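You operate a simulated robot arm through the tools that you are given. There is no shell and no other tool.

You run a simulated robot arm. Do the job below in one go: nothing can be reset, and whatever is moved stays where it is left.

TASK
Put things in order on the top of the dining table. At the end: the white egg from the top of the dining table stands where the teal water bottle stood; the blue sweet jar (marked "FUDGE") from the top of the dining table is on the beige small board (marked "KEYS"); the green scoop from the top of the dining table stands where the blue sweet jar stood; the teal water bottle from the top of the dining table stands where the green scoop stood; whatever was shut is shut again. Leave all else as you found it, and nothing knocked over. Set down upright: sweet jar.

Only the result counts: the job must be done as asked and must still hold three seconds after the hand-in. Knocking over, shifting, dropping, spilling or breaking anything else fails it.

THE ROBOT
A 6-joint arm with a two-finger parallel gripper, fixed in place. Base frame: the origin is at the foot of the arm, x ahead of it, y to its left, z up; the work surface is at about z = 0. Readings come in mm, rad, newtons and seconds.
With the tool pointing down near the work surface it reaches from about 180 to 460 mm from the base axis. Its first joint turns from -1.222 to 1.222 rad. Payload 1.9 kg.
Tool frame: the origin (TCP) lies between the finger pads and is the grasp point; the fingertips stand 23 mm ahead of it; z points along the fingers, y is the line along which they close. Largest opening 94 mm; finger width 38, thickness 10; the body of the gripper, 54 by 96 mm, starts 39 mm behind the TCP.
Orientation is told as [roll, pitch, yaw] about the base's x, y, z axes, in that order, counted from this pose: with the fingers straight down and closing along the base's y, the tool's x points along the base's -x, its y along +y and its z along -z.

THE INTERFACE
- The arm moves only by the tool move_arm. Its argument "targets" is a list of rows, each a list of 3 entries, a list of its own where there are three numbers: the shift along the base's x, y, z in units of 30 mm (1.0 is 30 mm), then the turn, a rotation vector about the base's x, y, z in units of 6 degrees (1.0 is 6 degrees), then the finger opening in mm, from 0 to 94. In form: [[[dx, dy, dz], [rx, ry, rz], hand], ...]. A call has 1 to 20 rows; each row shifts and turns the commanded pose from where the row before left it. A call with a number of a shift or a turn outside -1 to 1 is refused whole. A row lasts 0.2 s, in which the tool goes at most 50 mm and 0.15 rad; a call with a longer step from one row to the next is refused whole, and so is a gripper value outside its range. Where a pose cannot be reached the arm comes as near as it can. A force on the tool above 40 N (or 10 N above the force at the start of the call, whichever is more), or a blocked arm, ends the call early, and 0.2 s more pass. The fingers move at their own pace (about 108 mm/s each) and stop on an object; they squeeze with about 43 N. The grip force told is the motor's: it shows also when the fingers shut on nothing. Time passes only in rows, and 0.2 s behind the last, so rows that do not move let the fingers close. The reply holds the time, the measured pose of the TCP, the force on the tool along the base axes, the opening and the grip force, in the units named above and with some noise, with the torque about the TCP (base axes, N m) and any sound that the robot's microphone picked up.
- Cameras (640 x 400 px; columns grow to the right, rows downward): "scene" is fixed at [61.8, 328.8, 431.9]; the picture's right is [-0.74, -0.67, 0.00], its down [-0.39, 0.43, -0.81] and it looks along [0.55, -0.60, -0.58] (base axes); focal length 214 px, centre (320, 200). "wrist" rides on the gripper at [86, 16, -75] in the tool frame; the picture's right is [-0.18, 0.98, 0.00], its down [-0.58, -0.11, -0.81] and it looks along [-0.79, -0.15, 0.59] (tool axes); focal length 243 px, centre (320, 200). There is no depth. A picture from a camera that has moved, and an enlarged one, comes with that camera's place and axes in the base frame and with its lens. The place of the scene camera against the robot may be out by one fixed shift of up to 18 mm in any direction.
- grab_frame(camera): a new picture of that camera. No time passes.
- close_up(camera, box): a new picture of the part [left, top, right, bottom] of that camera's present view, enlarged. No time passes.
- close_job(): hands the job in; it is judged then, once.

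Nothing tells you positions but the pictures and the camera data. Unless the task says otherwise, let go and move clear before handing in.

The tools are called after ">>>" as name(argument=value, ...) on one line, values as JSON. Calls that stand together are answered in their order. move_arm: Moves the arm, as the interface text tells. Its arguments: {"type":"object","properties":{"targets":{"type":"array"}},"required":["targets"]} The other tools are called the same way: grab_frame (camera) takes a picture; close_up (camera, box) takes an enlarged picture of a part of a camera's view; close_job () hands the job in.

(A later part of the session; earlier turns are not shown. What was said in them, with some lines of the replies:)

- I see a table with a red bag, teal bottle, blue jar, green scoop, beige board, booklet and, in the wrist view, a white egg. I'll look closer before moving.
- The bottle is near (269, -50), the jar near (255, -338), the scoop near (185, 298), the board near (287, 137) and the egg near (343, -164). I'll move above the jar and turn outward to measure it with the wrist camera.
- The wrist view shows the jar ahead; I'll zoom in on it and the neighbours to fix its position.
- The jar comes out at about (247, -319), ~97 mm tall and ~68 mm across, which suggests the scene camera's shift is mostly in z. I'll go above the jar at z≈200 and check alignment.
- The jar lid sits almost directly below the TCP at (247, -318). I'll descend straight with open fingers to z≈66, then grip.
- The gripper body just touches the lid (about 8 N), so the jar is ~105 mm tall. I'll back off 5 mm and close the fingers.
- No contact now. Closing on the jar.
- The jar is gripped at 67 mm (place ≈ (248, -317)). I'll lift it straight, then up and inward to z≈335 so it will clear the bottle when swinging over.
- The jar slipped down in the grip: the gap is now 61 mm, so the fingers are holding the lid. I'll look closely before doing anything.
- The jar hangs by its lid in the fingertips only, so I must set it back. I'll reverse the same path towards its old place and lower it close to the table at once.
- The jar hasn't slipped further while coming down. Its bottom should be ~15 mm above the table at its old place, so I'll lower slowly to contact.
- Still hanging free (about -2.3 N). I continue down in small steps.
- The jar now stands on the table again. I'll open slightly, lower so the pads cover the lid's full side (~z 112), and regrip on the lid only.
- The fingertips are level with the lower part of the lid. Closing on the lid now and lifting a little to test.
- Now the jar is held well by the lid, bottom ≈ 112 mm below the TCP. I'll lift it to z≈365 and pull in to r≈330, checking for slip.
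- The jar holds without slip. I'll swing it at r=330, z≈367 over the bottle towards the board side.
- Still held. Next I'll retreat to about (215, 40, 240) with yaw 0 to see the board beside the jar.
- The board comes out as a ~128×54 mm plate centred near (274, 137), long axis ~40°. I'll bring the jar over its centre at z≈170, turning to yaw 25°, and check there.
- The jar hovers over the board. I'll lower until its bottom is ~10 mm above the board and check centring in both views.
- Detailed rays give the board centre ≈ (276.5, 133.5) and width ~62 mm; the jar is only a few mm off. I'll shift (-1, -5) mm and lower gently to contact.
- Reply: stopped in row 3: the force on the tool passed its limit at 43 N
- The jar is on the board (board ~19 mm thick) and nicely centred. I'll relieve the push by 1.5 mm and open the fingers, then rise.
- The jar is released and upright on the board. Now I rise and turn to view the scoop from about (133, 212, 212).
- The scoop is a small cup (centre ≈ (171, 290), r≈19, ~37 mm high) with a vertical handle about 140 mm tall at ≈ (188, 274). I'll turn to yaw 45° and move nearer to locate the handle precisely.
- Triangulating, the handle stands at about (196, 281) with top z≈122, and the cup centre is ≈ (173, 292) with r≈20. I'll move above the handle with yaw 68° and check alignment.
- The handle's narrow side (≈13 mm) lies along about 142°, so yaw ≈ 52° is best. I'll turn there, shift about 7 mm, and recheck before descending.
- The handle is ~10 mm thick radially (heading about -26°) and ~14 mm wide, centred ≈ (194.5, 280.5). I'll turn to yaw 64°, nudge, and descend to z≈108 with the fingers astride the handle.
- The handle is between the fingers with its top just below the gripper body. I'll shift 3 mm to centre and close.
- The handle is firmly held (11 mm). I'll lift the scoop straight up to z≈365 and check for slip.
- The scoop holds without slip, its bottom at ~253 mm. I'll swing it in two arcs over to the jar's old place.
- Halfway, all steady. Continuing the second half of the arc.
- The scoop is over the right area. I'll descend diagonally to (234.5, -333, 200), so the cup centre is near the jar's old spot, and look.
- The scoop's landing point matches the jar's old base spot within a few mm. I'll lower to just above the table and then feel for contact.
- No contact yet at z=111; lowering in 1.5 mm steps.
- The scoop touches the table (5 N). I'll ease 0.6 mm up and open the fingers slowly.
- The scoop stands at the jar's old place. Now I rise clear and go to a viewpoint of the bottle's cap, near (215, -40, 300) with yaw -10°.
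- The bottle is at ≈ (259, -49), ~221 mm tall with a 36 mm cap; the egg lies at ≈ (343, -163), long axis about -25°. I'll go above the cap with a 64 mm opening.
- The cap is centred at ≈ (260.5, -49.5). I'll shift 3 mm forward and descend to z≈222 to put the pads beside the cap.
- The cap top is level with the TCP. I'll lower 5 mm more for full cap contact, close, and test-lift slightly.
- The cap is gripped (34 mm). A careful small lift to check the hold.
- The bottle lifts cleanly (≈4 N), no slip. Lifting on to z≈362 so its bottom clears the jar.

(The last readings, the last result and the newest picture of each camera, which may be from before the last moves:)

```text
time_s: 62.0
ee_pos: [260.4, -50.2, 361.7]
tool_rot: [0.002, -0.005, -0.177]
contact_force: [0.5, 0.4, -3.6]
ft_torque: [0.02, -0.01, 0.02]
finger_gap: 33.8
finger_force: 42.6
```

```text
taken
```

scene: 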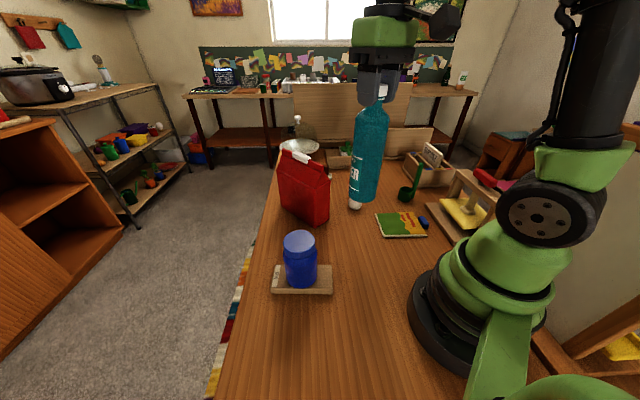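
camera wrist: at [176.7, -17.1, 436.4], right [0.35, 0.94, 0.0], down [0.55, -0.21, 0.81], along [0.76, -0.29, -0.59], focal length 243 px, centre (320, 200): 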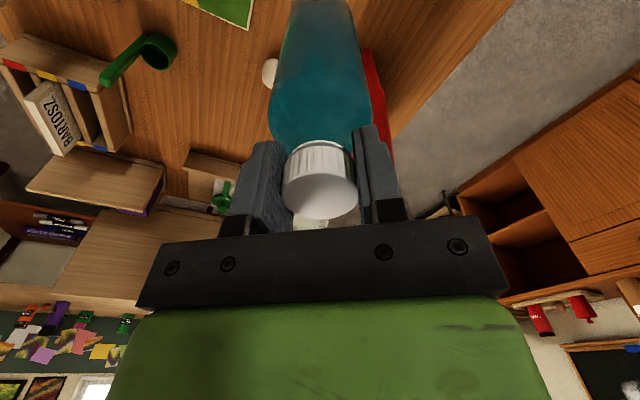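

The bottle is steady with its bottom at ~145 mm. I'll swing it along r≈245 (clear of the jar) towards the scoop's old place.

>>> move_arm(targets=[[[-0.02, 0.448, 0], [0, 0, 0.476], 15], [[-0.02, 0.449, 0], [0, 0, 0.477], 15], [[-0.167, 0.873, 0], [0, 0, 0.953], 15], [[-0.253, 0.83, 0], [0, 0, 0.953], 15], [[-0.233, 0.8, 0], [0, 0, 0.953], 15], [[-0.213, 0.797, 0], [0, 0, 0.953], 15], [[-0.293, 0.77, 0], [0, 0, 0.953], 15], [[-0.37, 0.733, 0], [0, 0, 0.953], 15], [[-0.443, 0.697, 0], [0, 0, 0.953], 15], [[-0.51, 0.647, 0], [0, 0, 0.953], 15], [[-0.46, 0.713, 0], [0, 0, 0.953], 15], [[-0.4, 0.86, 0], [0, 0, 0.953], 15], [[-0.2, 0.5, 0], [0, 0, 0.476], 15], [[-0.213, 0.5, 0], [0, 0, 0.477], 15], [[0, 0, 0], [0, 0, 0], 15]])

>>> grab_frame(camera="wrist")

>>> grab_frame(camera="scene")

```text
time_s: 65.2
ee_pos: [146.4, 240.6, 361.1]
tool_rot: [0.003, -0.004, 1.021]
contact_force: [0.3, -0.4, -3.7]
ft_torque: [0.02, 0.0, 0.01]
finger_gap: 34.1
finger_force: 43.2
```

```text
taken
camera wrist: at [87.2, 174.2, 436.1], right [-0.74, 0.67, 0.0], down [0.4, 0.43, 0.81], along [0.54, 0.6, -0.59], focal length 243 px, centre (320, 200)
```

wrist: 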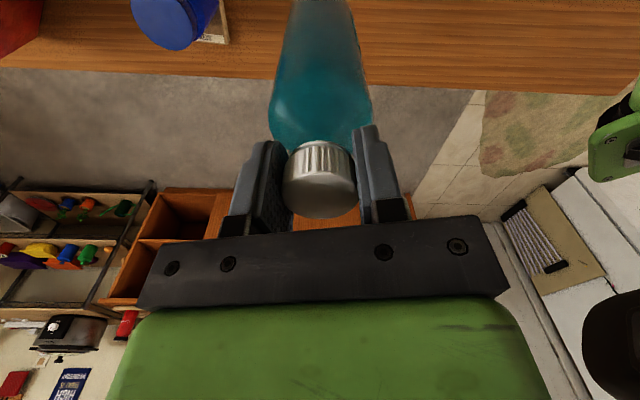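

```text
taken
```

scene: 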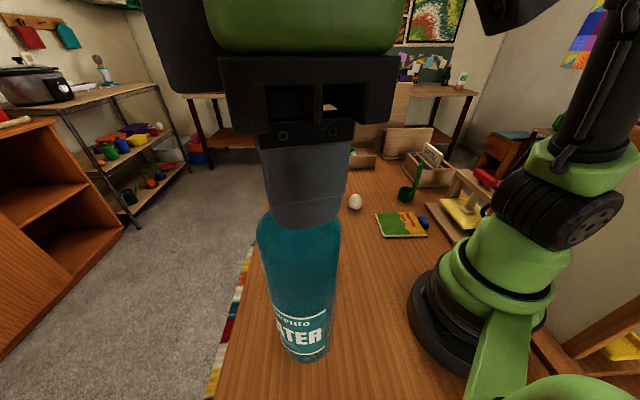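

The bottle still hangs steady. I'll extend outward to (176, 287) and lower to about 18 mm above the table.

>>> move_arm(targets=[[[0.33, 0.515, -0.2], [0, 0, 0], 15], [[0.33, 0.515, -0.4], [0, 0, 0], 15], [[0.33, 0.515, -0.6], [0, 0, 0], 15], [[0, 0, -0.7], [0, 0, 0], 15], [[0, 0, -0.7], [0, 0, 0], 15], [[0, 0, -0.7], [0, 0, 0], 15], [[0, 0, -0.6], [0, 0, 0], 15], [[0, 0, -0.3], [0, 0, 0], 15], [[0, 0, 0], [0, 0, 0], 15]])

>>> grab_frame(camera="wrist")

>>> grab_frame(camera="scene")

```text
time_s: 67.2
ee_pos: [175.7, 286.3, 235.0]
tool_rot: [0.001, -0.005, 1.022]
contact_force: [-0.6, -0.7, -3.7]
ft_torque: [-0.06, 0.06, 0.0]
finger_gap: 34.4
finger_force: 43.5
```

```text
taken
camera wrist: at [116.0, 220.2, 310.1], right [-0.74, 0.67, 0.0], down [0.4, 0.43, 0.81], along [0.54, 0.6, -0.59], focal length 243 px, centre (320, 200)
```

wrist: 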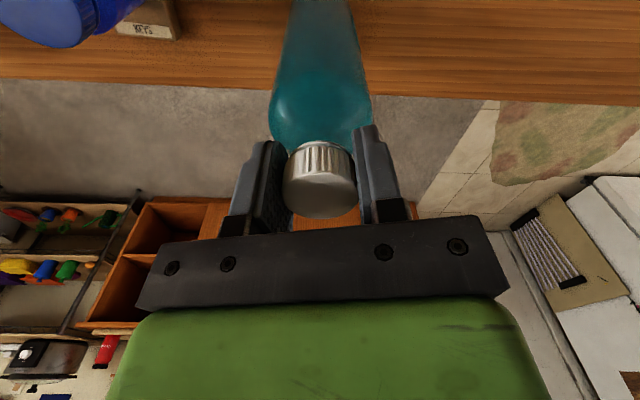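

```text
taken
```

scene: 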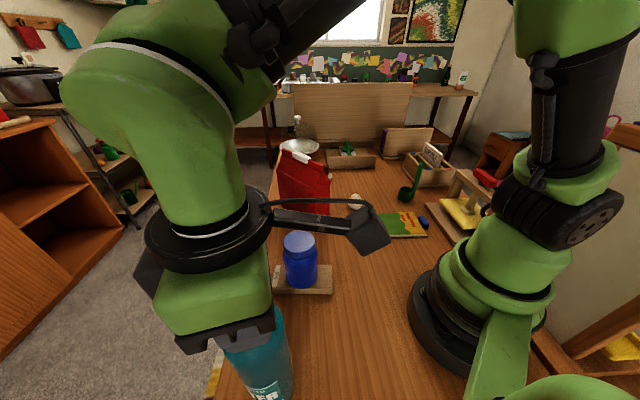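

Position matches the scoop's old spot. Lowering to near contact in small steps.

>>> move_arm(targets=[[[0, 0, -0.2], [0, 0, 0], 15], [[0, 0, -0.2], [0, 0, 0], 15], [[0, 0, -0.06], [0, 0, 0], 15], [[0, 0, 0], [0, 0, 0], 15]])

```text
time_s: 68.2
ee_pos: [177.2, 285.4, 220.9]
tool_rot: [0.002, -0.004, 1.018]
contact_force: [0.5, 0.1, -3.8]
ft_torque: [-0.02, 0.01, -0.02]
finger_gap: 34.0
finger_force: 42.7
```

>>> move_arm(targets=[[[0, 0, -0.05], [0, 0, 0], 15], [[0, 0, -0.05], [0, 0, 0], 15], [[0, 0, 0], [0, 0, 0], 15]])

```text
time_s: 69.0
ee_pos: [178.3, 285.4, 219.3]
tool_rot: [0.002, -0.004, 1.02]
contact_force: [0.1, 0.5, -2.7]
ft_torque: [-0.03, -0.01, -0.02]
finger_gap: 34.1
finger_force: 42.8
```

>>> move_arm(targets=[[[0, 0, -0.04], [0, 0, 0], 15], [[0, 0, 0], [0, 0, 0], 15]])

```text
time_s: 69.6
ee_pos: [175.6, 285.5, 217.5]
tool_rot: [0.001, -0.007, 1.021]
contact_force: [-0.8, -0.1, 1.2]
ft_torque: [-0.03, -0.01, 0.01]
finger_gap: 34.1
finger_force: 42.9
```

The bottle is resting on the table (force +1.2 N). Opening the fingers slowly.

>>> move_arm(targets=[[[0, 0, 0], [0, 0, 0], 33], [[0, 0, 0], [0, 0, 0], 35], [[0, 0, 0], [0, 0, 0], 38], [[0, 0, 0], [0, 0, 0], 46], [[0, 0, 0], [0, 0, 0], 58], [[0, 0, 0], [0, 0, 0], 64], [[0, 0, 0], [0, 0, 0], 64]])

>>> grab_frame(camera="wrist")

>>> grab_frame(camera="scene")

```text
time_s: 71.2
ee_pos: [178.0, 285.3, 217.2]
tool_rot: [0.001, -0.006, 1.021]
contact_force: [-0.1, 0.1, 0.2]
ft_torque: [0.0, -0.01, 0.02]
finger_gap: 64.0
finger_force: 0.1
```

```text
taken
camera wrist: at [116.9, 220.7, 292.4], right [-0.74, 0.67, 0.0], down [0.4, 0.43, 0.81], along [0.54, 0.6, -0.59], focal length 243 px, centre (320, 200)
```

wrist: 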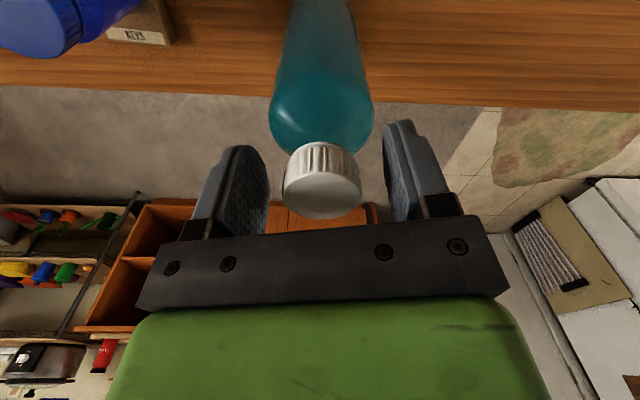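

```text
taken
```

scene: 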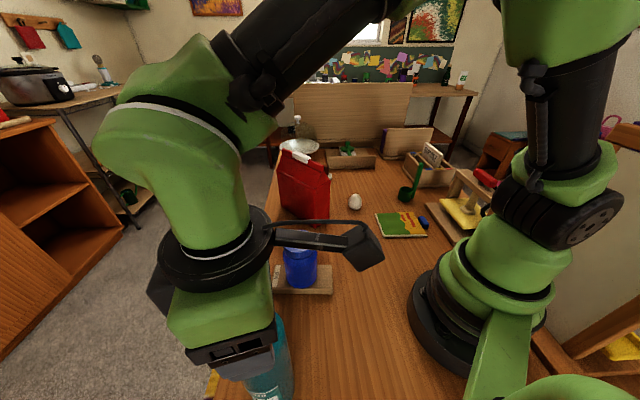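

The bottle stands where the scoop was. I'll rise clear, pull in and swing round to view the egg.

>>> move_arm(targets=[[[0, 0, 0.6], [0, 0, 0], 70], [[0, 0, 0.9], [0, 0, 0], 70], [[0, 0, 0.9], [0, 0, 0], 70], [[0, 0, 0.4], [0, 0, 0], 80], [[-0.32, -0.52, 0], [0, 0, 0], 94], [[-0.32, -0.52, 0], [0, 0, 0], 94], [[0.797, -0.551, 0], [0, 0, -0.928], 94], [[0.739, -0.625, 0], [0, 0, -0.928], 94], [[0.675, -0.694, 0], [0, 0, -0.928], 94], [[0.605, -0.756, 0], [0, 0, -0.928], 94], [[0.53, -0.811, 0], [0, 0, -0.928], 94], [[0.448, -0.858, 0], [0, 0, -0.928], 94], [[0.363, -0.898, 0], [0, 0, -0.928], 94]])

>>> grab_frame(camera="scene")

```text
time_s: 74.0
ee_pos: [282.5, 98.6, 301.6]
tool_rot: [0.002, -0.006, 0.339]
contact_force: [-0.5, 0.2, 0.1]
ft_torque: [0.0, 0.02, 0.0]
finger_gap: 94.2
finger_force: 0.1
```

```text
taken
```

scene: 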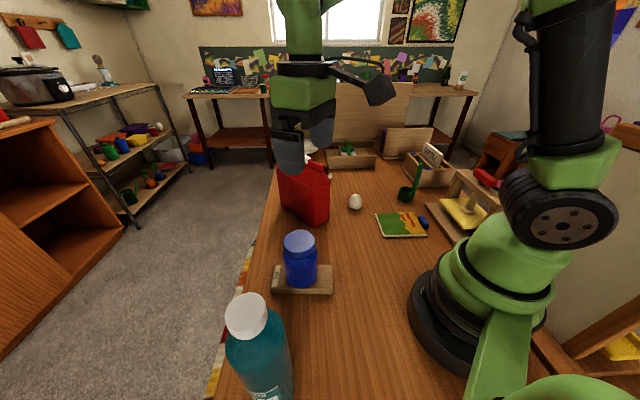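

>>> move_arm(targets=[[[0.275, -0.929, 0], [0, 0, -0.928], 94], [[0.183, -0.95, 0], [0, 0, -0.928], 94], [[0.091, -0.964, 0], [0, 0, -0.928], 94], [[-0.003, -0.969, 0], [0, 0, -0.928], 94], [[-0.097, -0.963, 0], [0, 0, -0.928], 94], [[-0.189, -0.95, 0], [0, 0, -0.928], 94], [[-0.28, -0.927, -0.3], [0, 0, -0.928], 94], [[-0.369, -0.895, -0.5], [0, 0, -0.928], 94], [[0, 0, -0.8], [0, 0, 0], 94], [[0, 0, -0.8], [0, 0, 0], 94], [[0, 0, -0.8], [0, 0, 0], 94], [[0, 0, 0], [0, 0, 0], 94]])

>>> grab_frame(camera="wrist")

>>> grab_frame(camera="scene")

```text
time_s: 76.6
ee_pos: [270.5, -128.4, 205.6]
tool_rot: [0.001, -0.005, -0.438]
contact_force: [-0.3, 0.1, 0.4]
ft_torque: [-0.03, -0.02, -0.02]
finger_gap: 93.9
finger_force: 0.0
```

```text
taken
camera wrist: at [197.7, -75.9, 279.6], right [0.58, 0.81, 0.0], down [0.48, -0.35, 0.81], along [0.66, -0.47, -0.59], focal length 243 px, centre (320, 200)
```

wrist: 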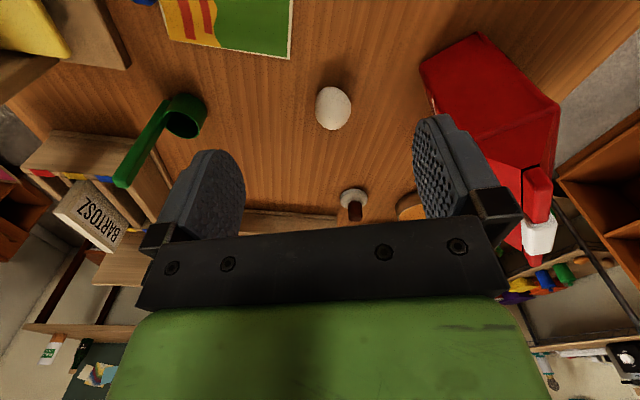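

```text
taken
```

scene: 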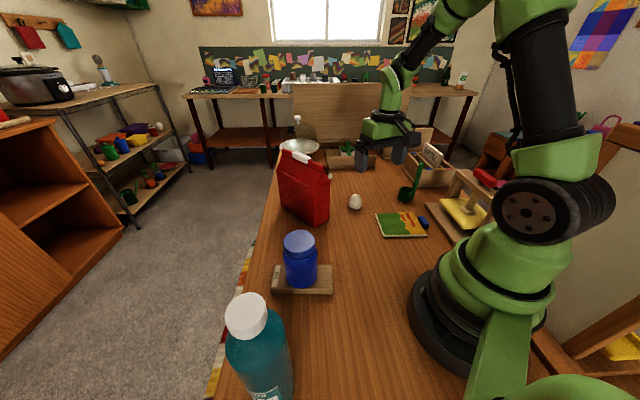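

>>> close_up(camera="wrist", box=[300, 75, 365, 140])

>>> close_up(camera="scene", box=[335, 185, 375, 220])

```text
6.15 times, centred on (332, 108) of wrist
camera zoom: at [197.7, -75.9, 279.6], right [0.58, 0.81, 0.0], down [0.48, -0.35, 0.81], along [0.66, -0.47, -0.59], focal length 1493 px, centre (243, 769)
```

zoom: 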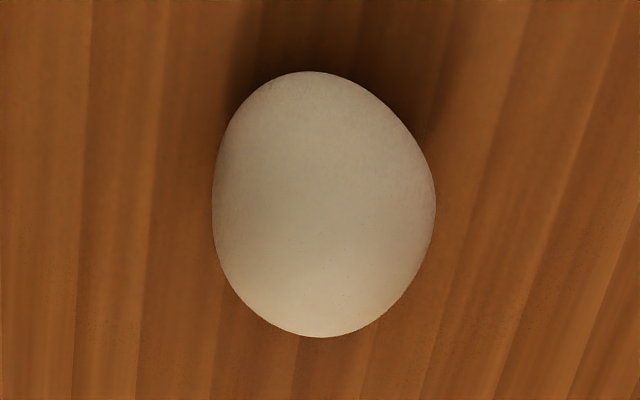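

```text
11.43 times, centred on (355, 202) of scene
camera zoom: at [61.8, 328.8, 431.9], right [-0.74, -0.67, 0.0], down [-0.39, 0.43, -0.81], along [0.55, -0.6, -0.58], focal length 2451 px, centre (-80, 171)
```

zoom: 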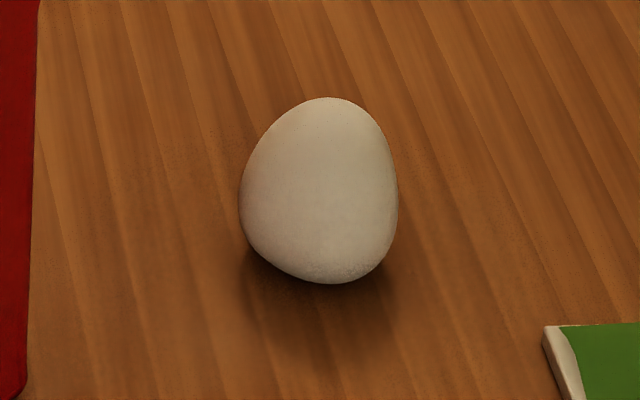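

On closer analysis the egg is standing upright (≈42.5 mm wide, ~54 mm tall) at about (339.7, -160). I'll move above it at z≈110 with the opening at 64 mm and check the centring.

>>> move_arm(targets=[[[0.577, -0.263, -0.7], [0, 0, 0], 80], [[0.577, -0.263, -0.8], [0, 0, 0], 64], [[0.577, -0.263, -0.8], [0, 0, 0], 64], [[0.577, -0.263, -0.8], [0, 0, 0], 64], [[0, 0, 0], [0, 0, 0], 64]])

>>> grab_frame(camera="wrist")

>>> close_up(camera="scene", box=[310, 130, 410, 230])

```text
time_s: 77.8
ee_pos: [338.6, -160.2, 111.1]
tool_rot: [0.002, -0.005, -0.437]
contact_force: [0.6, -0.4, 0.1]
ft_torque: [0.0, 0.01, 0.03]
finger_gap: 64.1
finger_force: 0.0
```

```text
taken
camera wrist: at [266.5, -107.7, 185.8], right [0.58, 0.81, 0.0], down [0.48, -0.34, 0.81], along [0.66, -0.47, -0.59], focal length 243 px, centre (320, 200)
```

wrist: 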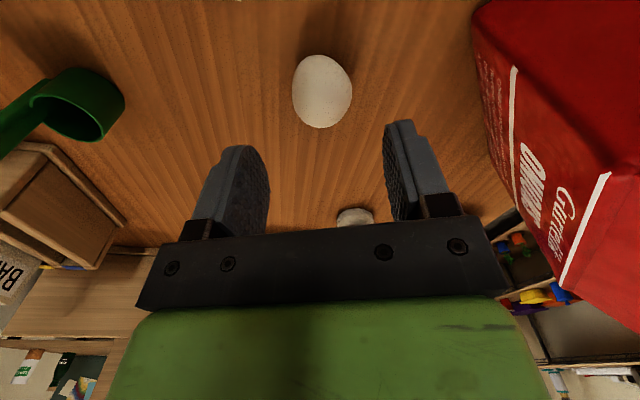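

```text
4.00 times, centred on (360, 180) of scene
camera zoom: at [61.8, 328.8, 431.9], right [-0.74, -0.67, 0.0], down [-0.39, 0.43, -0.81], along [0.55, -0.6, -0.58], focal length 858 px, centre (160, 280)
```

zoom: 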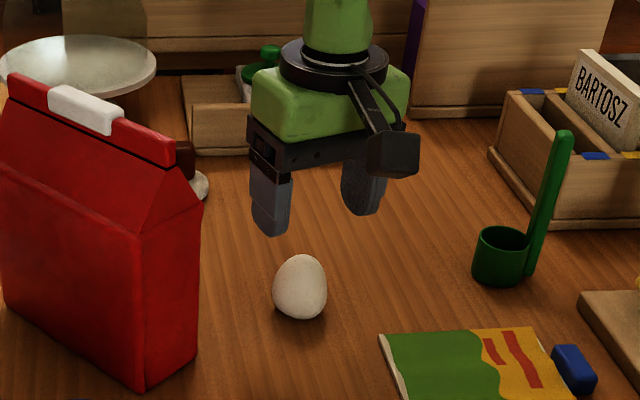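

>>> close_up(camera="wrist", box=[270, 40, 370, 140])

>>> close_up(camera="scene", box=[335, 180, 375, 220])

```text
4.00 times, centred on (320, 90) of wrist
camera zoom: at [266.5, -107.7, 185.8], right [0.58, 0.81, 0.0], down [0.48, -0.34, 0.81], along [0.66, -0.47, -0.59], focal length 970 px, centre (320, 640)
```

zoom: 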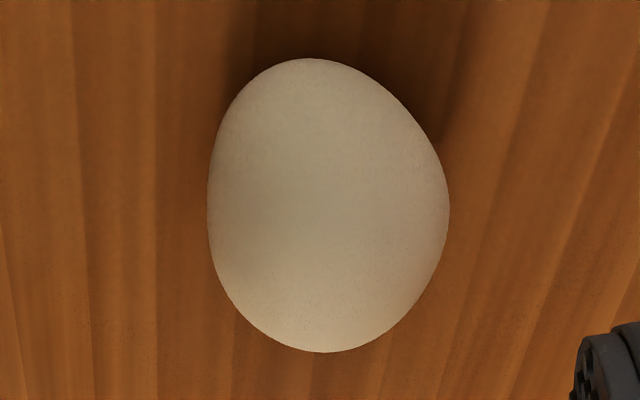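

```text
10.00 times, centred on (355, 200) of scene
camera zoom: at [61.8, 328.8, 431.9], right [-0.74, -0.67, 0.0], down [-0.39, 0.43, -0.81], along [0.55, -0.6, -0.58], focal length 2145 px, centre (-30, 200)
```

zoom: 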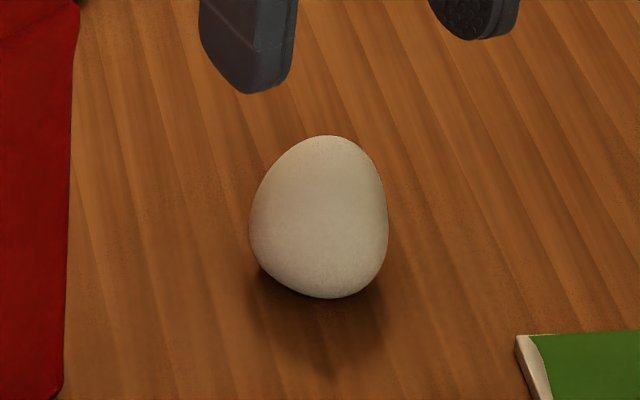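

The egg is ~4 mm ahead of the TCP and centred sideways. I'll correct and descend to z≈36 with open fingers, then look again.

>>> move_arm(targets=[[[0.14, -0.047, -0.5], [0, 0, 0], 64], [[0, 0, -0.7], [0, 0, 0], 64], [[0, 0, -0.7], [0, 0, 0], 64], [[0, 0, -0.6], [0, 0, 0], 64], [[0, 0, 0], [0, 0, 0], 64]])

>>> grab_frame(camera="wrist")

>>> close_up(camera="wrist", box=[220, 100, 420, 240])

>>> close_up(camera="scene", box=[325, 160, 395, 220])

```text
time_s: 79.0
ee_pos: [344.0, -161.9, 38.2]
tool_rot: [0.003, -0.005, -0.438]
contact_force: [-0.7, 0.1, 0.4]
ft_torque: [0.0, -0.02, 0.02]
finger_gap: 63.9
finger_force: 0.1
```

```text
taken
camera wrist: at [271.2, -108.7, 112.1], right [0.58, 0.81, 0.0], down [0.48, -0.34, 0.81], along [0.66, -0.47, -0.59], focal length 243 px, centre (320, 200)
```

wrist: 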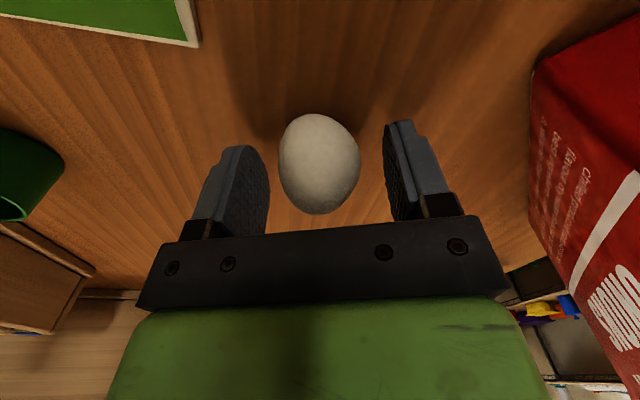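

```text
2.86 times, centred on (320, 170) of wrist
camera zoom: at [271.2, -108.7, 112.1], right [0.58, 0.81, 0.0], down [0.48, -0.34, 0.81], along [0.66, -0.47, -0.59], focal length 693 px, centre (320, 286)
```

zoom: 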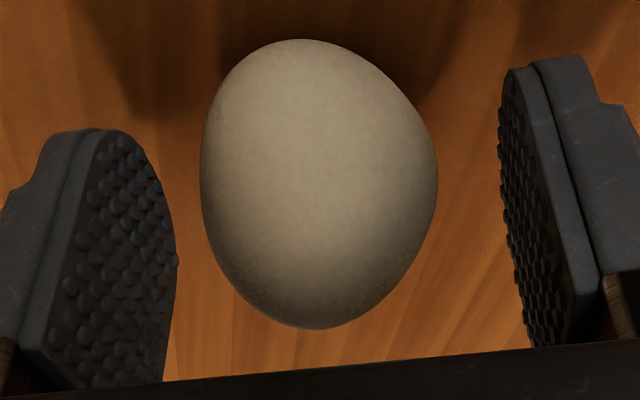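

```text
6.67 times, centred on (360, 190) of scene
camera zoom: at [61.8, 328.8, 431.9], right [-0.74, -0.67, 0.0], down [-0.39, 0.43, -0.81], along [0.55, -0.6, -0.58], focal length 1430 px, centre (53, 267)
```

zoom: 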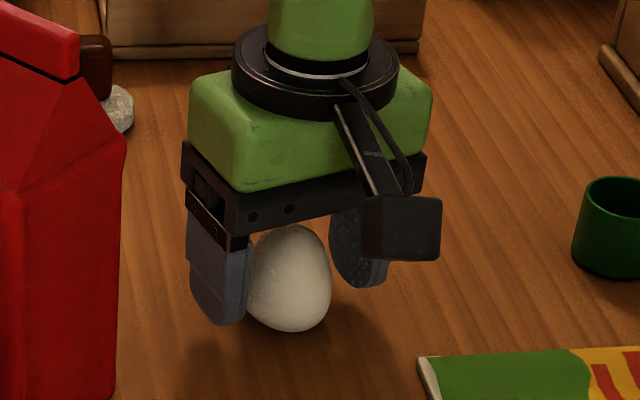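

The egg is centred between the pads. Lowering 10 mm more (fingertips ~5 mm above the table), then closing in fine steps.

>>> move_arm(targets=[[[0.04, -0.02, -0.2], [0, 0, 0], 64], [[0, 0, -0.14], [0, 0, 0], 64], [[0, 0, 0], [0, 0, 0], 56], [[0, 0, 0], [0, 0, 0], 50], [[0, 0, 0], [0, 0, 0], 47], [[0, 0, 0], [0, 0, 0], 47]])

>>> close_up(camera="wrist", box=[220, 100, 420, 240])

>>> close_up(camera="scene", box=[325, 160, 395, 220])

```text
time_s: 80.4
ee_pos: [345.0, -161.0, 27.1]
tool_rot: [0.001, -0.005, -0.439]
contact_force: [0.6, -0.2, 0.4]
ft_torque: [-0.05, 0.03, -0.01]
finger_gap: 47.2
finger_force: 0.1
```

```text
2.86 times, centred on (320, 170) of wrist
camera zoom: at [272.2, -109.3, 102.1], right [0.58, 0.81, 0.0], down [0.48, -0.34, 0.81], along [0.66, -0.47, -0.59], focal length 693 px, centre (320, 286)
```

zoom: 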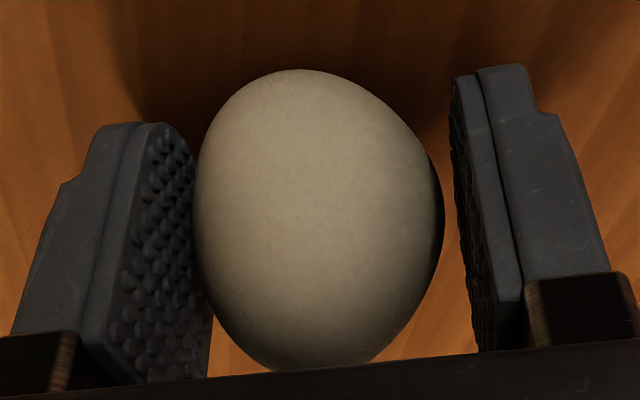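

```text
6.67 times, centred on (360, 190) of scene
camera zoom: at [61.8, 328.8, 431.9], right [-0.74, -0.67, 0.0], down [-0.39, 0.43, -0.81], along [0.55, -0.6, -0.58], focal length 1430 px, centre (53, 267)
```

zoom: 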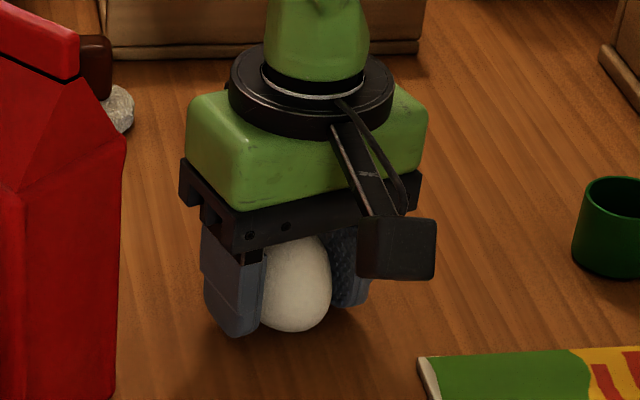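

Both pads are nearly touching and the egg is central. Closing gently.

>>> move_arm(targets=[[[0, 0, 0], [0, 0, 0], 45.5], [[0, 0, 0], [0, 0, 0], 44], [[0, 0, 0], [0, 0, 0], 43]])

```text
time_s: 81.2
ee_pos: [344.5, -161.8, 29.0]
tool_rot: [0.001, -0.004, -0.438]
contact_force: [0.6, 0.3, -0.1]
ft_torque: [0.02, -0.01, -0.02]
finger_gap: 42.8
finger_force: 0.3
```

>>> move_arm(targets=[[[0, 0, 0], [0, 0, 0], 42], [[0, 0, 0], [0, 0, 0], 41.5]])

>>> close_up(camera="wrist", box=[220, 100, 420, 240])

```text
time_s: 81.8
ee_pos: [345.1, -162.2, 27.9]
tool_rot: [0.0, -0.006, -0.437]
contact_force: [-0.2, 0.6, -0.3]
ft_torque: [0.03, -0.04, 0.01]
finger_gap: 42.5
finger_force: 0.6
```

```text
2.86 times, centred on (320, 170) of wrist
camera zoom: at [272.2, -109.3, 102.1], right [0.58, 0.81, 0.0], down [0.48, -0.34, 0.81], along [0.66, -0.47, -0.59], focal length 693 px, centre (320, 286)
```

zoom: 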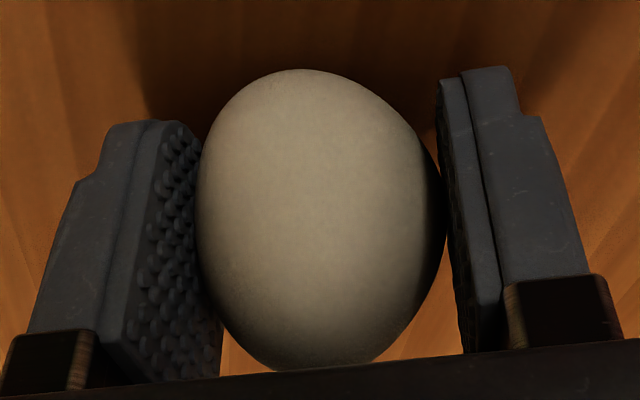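

Contact seems to begin at 42.5 mm. A little more closing to see how the grip force builds.

>>> move_arm(targets=[[[0, 0, 0], [0, 0, 0], 41], [[0, 0, 0], [0, 0, 0], 40]])

```text
time_s: 82.4
ee_pos: [346.3, -162.2, 27.7]
tool_rot: [0.004, -0.004, -0.437]
contact_force: [0.3, -0.1, 0.4]
ft_torque: [0.04, 0.01, 0.02]
finger_gap: 41.8
finger_force: 12.2
```

>>> move_arm(targets=[[[0, 0, 0], [0, 0, 0], 40]])

```text
time_s: 82.8
ee_pos: [344.9, -161.2, 27.4]
tool_rot: [0.0, -0.005, -0.438]
contact_force: [0.3, 0.4, 1.4]
ft_torque: [0.02, -0.02, -0.02]
finger_gap: 41.6
finger_force: 12.1
```

A steady 12 N holds at 41.7 mm — plenty for an egg. Lifting gently by ~15 mm.

>>> move_arm(targets=[[[0, 0, 0.1], [0, 0, 0], 40], [[0, 0, 0.2], [0, 0, 0], 40], [[0, 0, 0.2], [0, 0, 0], 40], [[0, 0, 0], [0, 0, 0], 40]])

>>> grab_frame(camera="wrist")

>>> close_up(camera="scene", box=[325, 150, 395, 220])

```text
time_s: 83.8
ee_pos: [345.0, -161.1, 43.1]
tool_rot: [0.002, -0.006, -0.439]
contact_force: [-0.3, 0.0, -0.7]
ft_torque: [0.01, 0.01, -0.01]
finger_gap: 41.6
finger_force: 12.3
```

```text
taken
camera wrist: at [272.1, -109.2, 117.5], right [0.58, 0.81, 0.0], down [0.48, -0.34, 0.81], along [0.66, -0.47, -0.59], focal length 243 px, centre (320, 200)
```

wrist: 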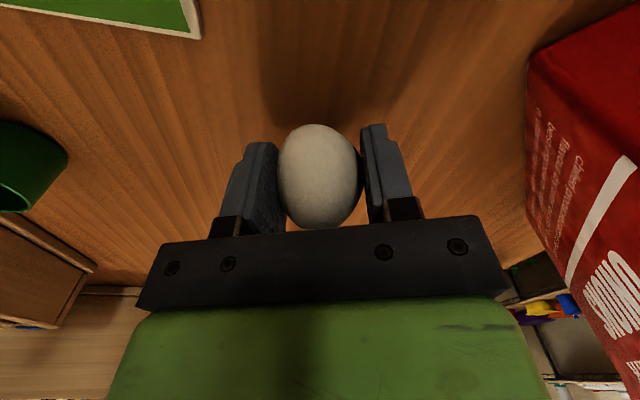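

```text
5.71 times, centred on (360, 185) of scene
camera zoom: at [61.8, 328.8, 431.9], right [-0.74, -0.67, 0.0], down [-0.39, 0.43, -0.81], along [0.55, -0.6, -0.58], focal length 1226 px, centre (91, 286)
```

zoom: 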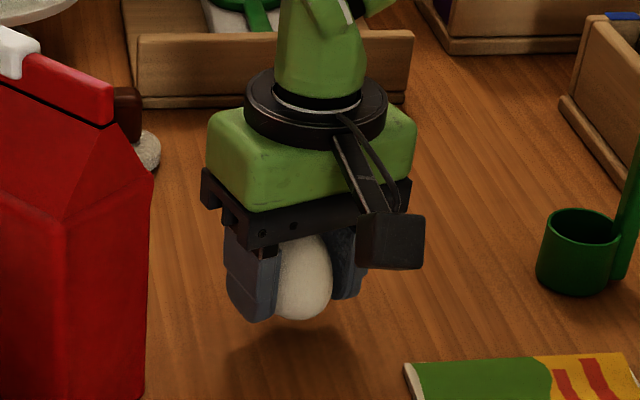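

The egg is held securely. I'll carry it low and slowly straight to the bottle's old place at (260, -49).

>>> move_arm(targets=[[[-0.15, 0.2, 0], [0, 0, 0], 40], [[-0.3, 0.4, 0], [0, 0, 0], 40], [[-0.4, 0.53, 0], [0, 0, 0], 40], [[-0.4, 0.53, 0], [0, 0, 0], 40], [[-0.4, 0.53, 0], [0, 0, 0], 40], [[-0.4, 0.53, 0], [0, 0, 0], 40], [[-0.35, 0.46, 0], [0, 0, 0], 40], [[-0.3, 0.4, 0], [0, 0, 0], 40], [[-0.13, 0.15, 0], [0, 0, 0], 40], [[0, 0, 0], [0, 0, 0], 40]])

>>> grab_frame(camera="wrist")

>>> close_up(camera="scene", box=[290, 160, 430, 260])

```text
time_s: 86.0
ee_pos: [259.9, -49.9, 42.3]
tool_rot: [0.001, -0.006, -0.437]
contact_force: [-0.5, -0.9, -1.4]
ft_torque: [0.01, -0.01, -0.01]
finger_gap: 41.4
finger_force: 11.9
```

```text
taken
camera wrist: at [187.1, 2.7, 117.4], right [0.58, 0.81, 0.0], down [0.48, -0.34, 0.81], along [0.66, -0.47, -0.59], focal length 243 px, centre (320, 200)
```

wrist: 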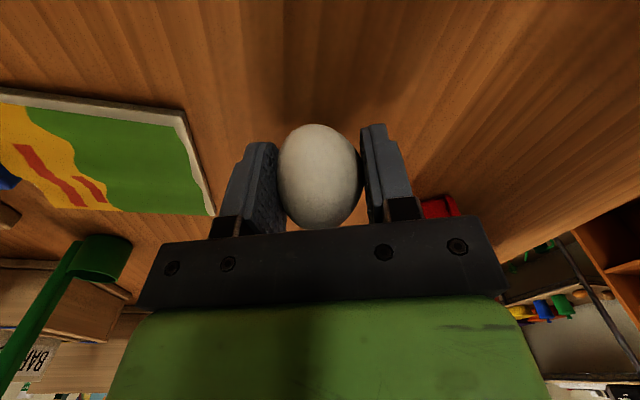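

```text
4.00 times, centred on (360, 210) of scene
camera zoom: at [61.8, 328.8, 431.9], right [-0.74, -0.67, 0.0], down [-0.39, 0.43, -0.81], along [0.55, -0.6, -0.58], focal length 858 px, centre (160, 160)
```

zoom: 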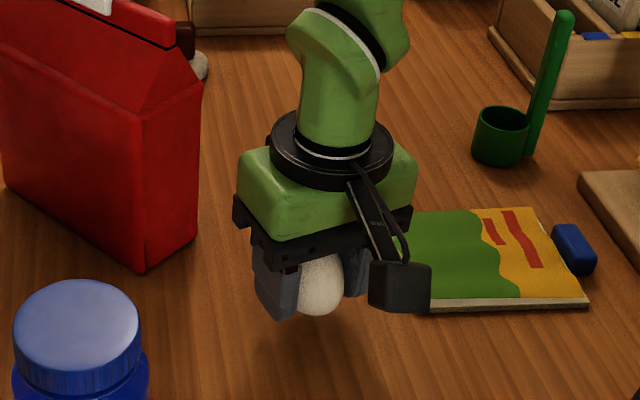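

The egg is over the bottle's old place. Lowering back to the height at which it was picked up.

>>> move_arm(targets=[[[0, 0, -0.2], [0, 0, 0], 40], [[0, 0, -0.2], [0, 0, 0], 40], [[0, 0, -0.06], [0, 0, 0], 40], [[0, 0, 0], [0, 0, 0], 40]])

>>> close_up(camera="scene", box=[325, 200, 395, 260])

```text
time_s: 87.0
ee_pos: [260.0, -49.9, 28.6]
tool_rot: [0.003, -0.005, -0.437]
contact_force: [0.5, -0.3, -0.1]
ft_torque: [0.0, 0.01, -0.01]
finger_gap: 41.5
finger_force: 12.1
```

```text
6.67 times, centred on (360, 230) of scene
camera zoom: at [61.8, 328.8, 431.9], right [-0.74, -0.67, 0.0], down [-0.39, 0.43, -0.81], along [0.55, -0.6, -0.58], focal length 1430 px, centre (53, 0)
```

zoom: 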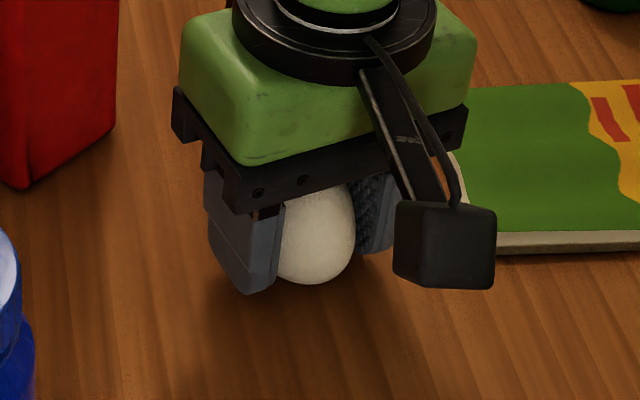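

>>> move_arm(targets=[[[0, 0, -0.03], [0, 0, 0], 40], [[0, 0, 0], [0, 0, 0], 40]])

```text
time_s: 87.6
ee_pos: [260.1, -49.3, 27.6]
tool_rot: [0.002, -0.006, -0.44]
contact_force: [1.0, -0.2, -0.3]
ft_torque: [0.0, -0.03, -0.04]
finger_gap: 41.5
finger_force: 12.1
```

>>> move_arm(targets=[[[0, 0, -0.03], [0, 0, 0], 40], [[0, 0, 0], [0, 0, 0], 40]])

```text
time_s: 88.2
ee_pos: [260.8, -49.1, 26.8]
tool_rot: [0.001, -0.008, -0.437]
contact_force: [-0.7, -1.5, 9.3]
ft_torque: [0.03, -0.02, 0.0]
finger_gap: 41.7
finger_force: 11.6
```

Contact (9 N). I'll ease up half a millimetre and open very slowly.

>>> move_arm(targets=[[[0, 0, 0.02], [0, 0, 0], 40.5], [[0, 0, 0], [0, 0, 0], 41], [[0, 0, 0], [0, 0, 0], 41.5]])

>>> close_up(camera="wrist", box=[220, 100, 420, 240])

```text
time_s: 89.0
ee_pos: [260.1, -49.5, 27.1]
tool_rot: [0.002, -0.007, -0.438]
contact_force: [-0.1, 0.1, -0.5]
ft_torque: [0.0, 0.04, 0.01]
finger_gap: 42.1
finger_force: 1.0
```

```text
2.86 times, centred on (320, 170) of wrist
camera zoom: at [187.1, 2.8, 102.0], right [0.58, 0.81, 0.0], down [0.48, -0.34, 0.81], along [0.66, -0.47, -0.59], focal length 693 px, centre (320, 286)
```

zoom: 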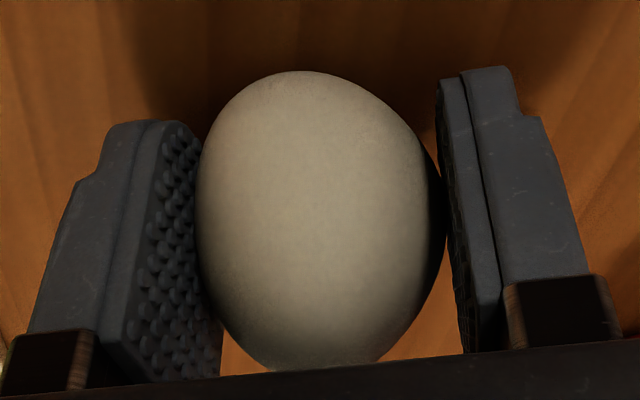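

>>> move_arm(targets=[[[0, 0, 0], [0, 0, 0], 42], [[0, 0, 0], [0, 0, 0], 42.5], [[0, 0, 0], [0, 0, 0], 43], [[0, 0, 0], [0, 0, 0], 43.5], [[0, 0, 0], [0, 0, 0], 43.5]])

>>> close_up(camera="wrist", box=[220, 100, 420, 240])

>>> close_up(camera="scene", box=[325, 200, 395, 260])

```text
time_s: 90.2
ee_pos: [259.9, -49.0, 27.7]
tool_rot: [0.002, -0.005, -0.437]
contact_force: [0.7, -0.1, -0.3]
ft_torque: [0.02, 0.01, -0.01]
finger_gap: 43.5
finger_force: 0.0
```

```text
2.86 times, centred on (320, 170) of wrist
camera zoom: at [187.1, 2.7, 102.0], right [0.58, 0.81, 0.0], down [0.48, -0.34, 0.81], along [0.66, -0.47, -0.59], focal length 693 px, centre (320, 286)
```

zoom: 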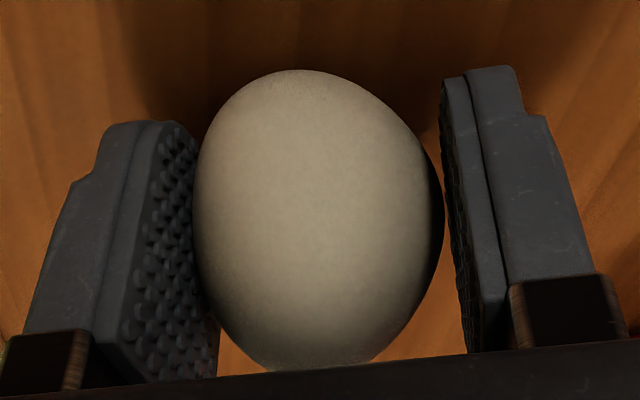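

```text
6.67 times, centred on (360, 230) of scene
camera zoom: at [61.8, 328.8, 431.9], right [-0.74, -0.67, 0.0], down [-0.39, 0.43, -0.81], along [0.55, -0.6, -0.58], focal length 1430 px, centre (53, 0)
```

zoom: 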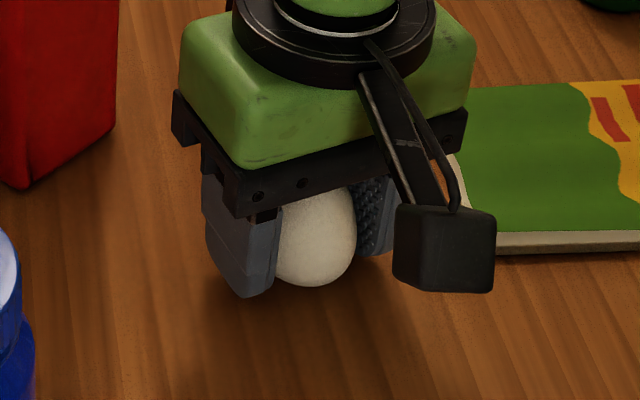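

The egg stays upright with the pads free of it. Opening further in slow steps.

>>> move_arm(targets=[[[0, 0, 0], [0, 0, 0], 45], [[0, 0, 0], [0, 0, 0], 47], [[0, 0, 0], [0, 0, 0], 50], [[0, 0, 0], [0, 0, 0], 56], [[0, 0, 0], [0, 0, 0], 64], [[0, 0, 0], [0, 0, 0], 64]])

>>> close_up(camera="wrist", box=[220, 100, 420, 240])

>>> close_up(camera="scene", box=[325, 200, 395, 260])

```text
time_s: 91.6
ee_pos: [259.7, -49.4, 27.4]
tool_rot: [0.003, -0.005, -0.439]
contact_force: [0.0, 0.2, 0.3]
ft_torque: [-0.01, 0.0, -0.02]
finger_gap: 63.9
finger_force: 0.1
```

```text
2.86 times, centred on (320, 170) of wrist
camera zoom: at [187.1, 2.7, 102.0], right [0.58, 0.81, 0.0], down [0.48, -0.34, 0.81], along [0.66, -0.47, -0.59], focal length 693 px, centre (320, 286)
```

zoom: 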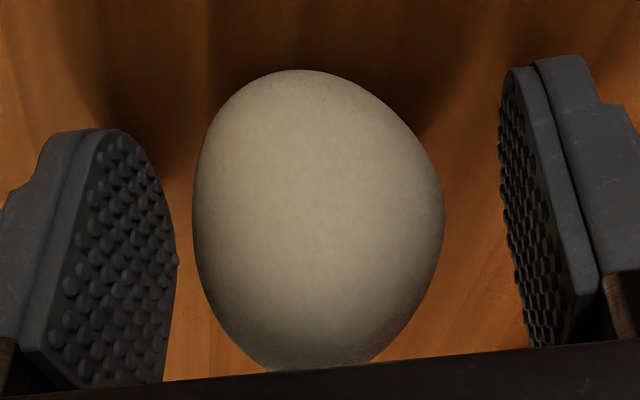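

```text
6.67 times, centred on (360, 230) of scene
camera zoom: at [61.8, 328.8, 431.9], right [-0.74, -0.67, 0.0], down [-0.39, 0.43, -0.81], along [0.55, -0.6, -0.58], focal length 1430 px, centre (53, 0)
```

zoom: 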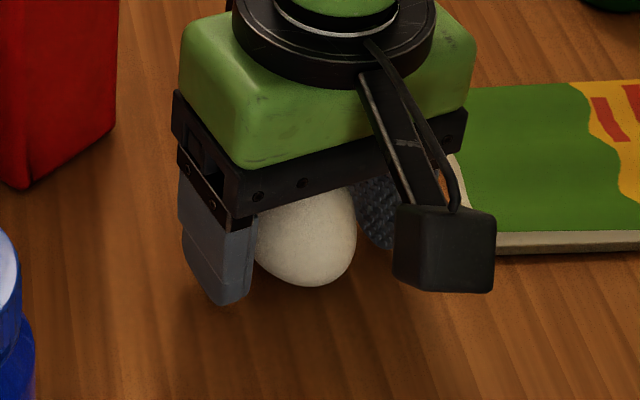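

The egg is standing still. I rise straight up and away, then check everything.

>>> move_arm(targets=[[[0, 0, 0.3], [0, 0, 0], 70], [[0, 0, 0.6], [0, 0, 0], 80], [[0, 0, 0.8], [0, 0, 0], 80], [[0, 0, 0.8], [0, 0, 0], 80], [[0, 0, 0.8], [0, 0, 0], 80], [[0, 0, 0.8], [0, 0, 0], 80], [[0, 0, 0.8], [0, 0, 0], 80], [[0, 0, 0.8], [0, 0, 0], 80], [[0, 0, 0.8], [0, 0, 0], 80], [[0, 0, 0.8], [0, 0, 0], 80], [[0, 0, 0], [0, 0, 0], 80]])

>>> grab_frame(camera="scene")

>>> grab_frame(camera="wrist")

>>> close_up(camera="scene", box=[220, 170, 460, 400])

```text
time_s: 94.0
ee_pos: [260.2, -49.3, 246.3]
tool_rot: [0.002, -0.006, -0.437]
contact_force: [-0.4, 0.0, 0.3]
ft_torque: [-0.01, -0.01, 0.01]
finger_gap: 80.0
finger_force: 0.1
```

```text
taken
```

scene: 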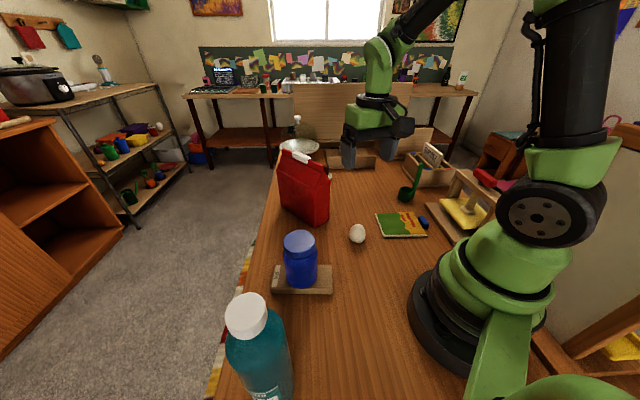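

```text
taken
camera wrist: at [187.4, 2.3, 321.0], right [0.58, 0.81, 0.0], down [0.48, -0.34, 0.81], along [0.66, -0.47, -0.59], focal length 243 px, centre (320, 200)
```

wrist: 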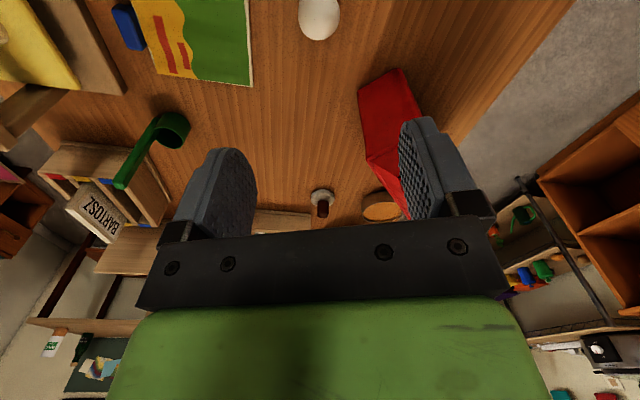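

```text
1.74 times, centred on (340, 285) of scene
camera zoom: at [61.8, 328.8, 431.9], right [-0.74, -0.67, 0.0], down [-0.39, 0.43, -0.81], along [0.55, -0.6, -0.58], focal length 373 px, centre (285, 52)
```

zoom: 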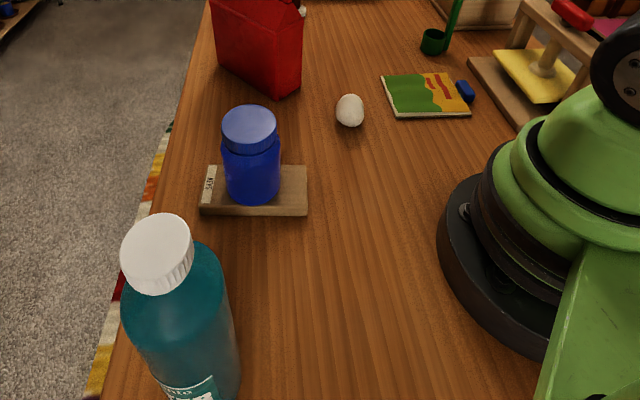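

Everything looks in place. One last close look at the jar on the board, the scoop and the bottle before handing in.

>>> close_up(camera="scene", box=[250, 220, 350, 300])

>>> close_up(camera="scene", box=[340, 150, 440, 250])

```text
5.00 times, centred on (300, 260) of scene
camera zoom: at [61.8, 328.8, 431.9], right [-0.74, -0.67, 0.0], down [-0.39, 0.43, -0.81], along [0.55, -0.6, -0.58], focal length 1072 px, centre (420, -100)
```

zoom: 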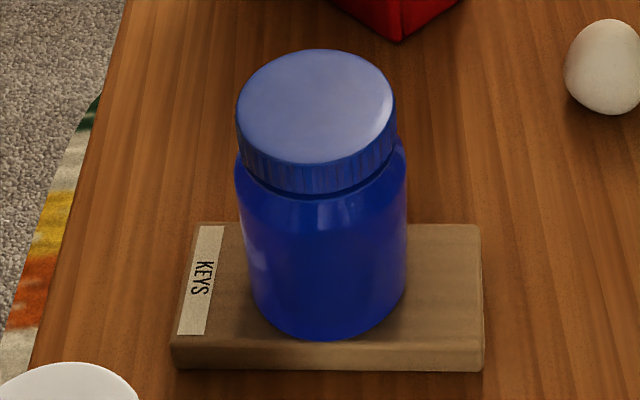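

```text
4.00 times, centred on (390, 200) of scene
camera zoom: at [61.8, 328.8, 431.9], right [-0.74, -0.67, 0.0], down [-0.39, 0.43, -0.81], along [0.55, -0.6, -0.58], focal length 858 px, centre (40, 200)
```

zoom: 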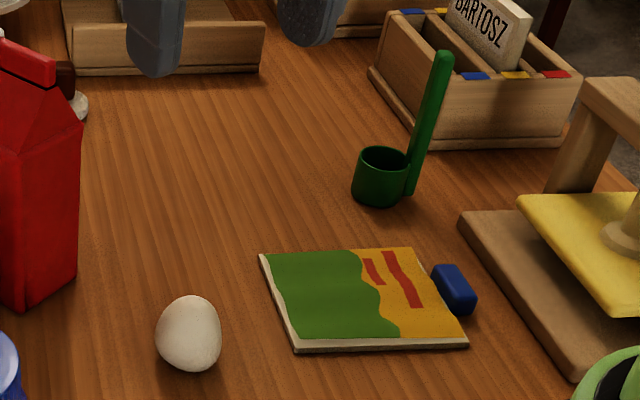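

The pictures show the jar upright on the KEYS board, the scoop where the jar stood, the bottle where the scoop stood and the egg where the bottle stood. The other things look as they were at the start, and the arm is clear, so I'm handing in.

>>> close_job()

```text
The job is handed in.
```

I've handed the job in. In the last pictures, everything on the table was where you asked:

- **Sweet jar:** it stands upright on the KEYS board. It overhangs one long edge by a few millimetres because its base is slightly wider than the board.
- **Scoop:** it stands where the jar stood.
- **Water bottle:** it stands where the scoop stood.
- **Egg:** it stands where the bottle stood. I held it with a light grip of about 12 N.

On the first lift the jar slid down in the fingers until only its lid was held. I set it back on its old spot, took a new grip on the lid and carried it over without further trouble.

From the pictures, each thing is within about 10 mm of its target spot. I opened nothing, so there was nothing to shut again. Nothing else appears to have moved, and the arm is clear of the table.
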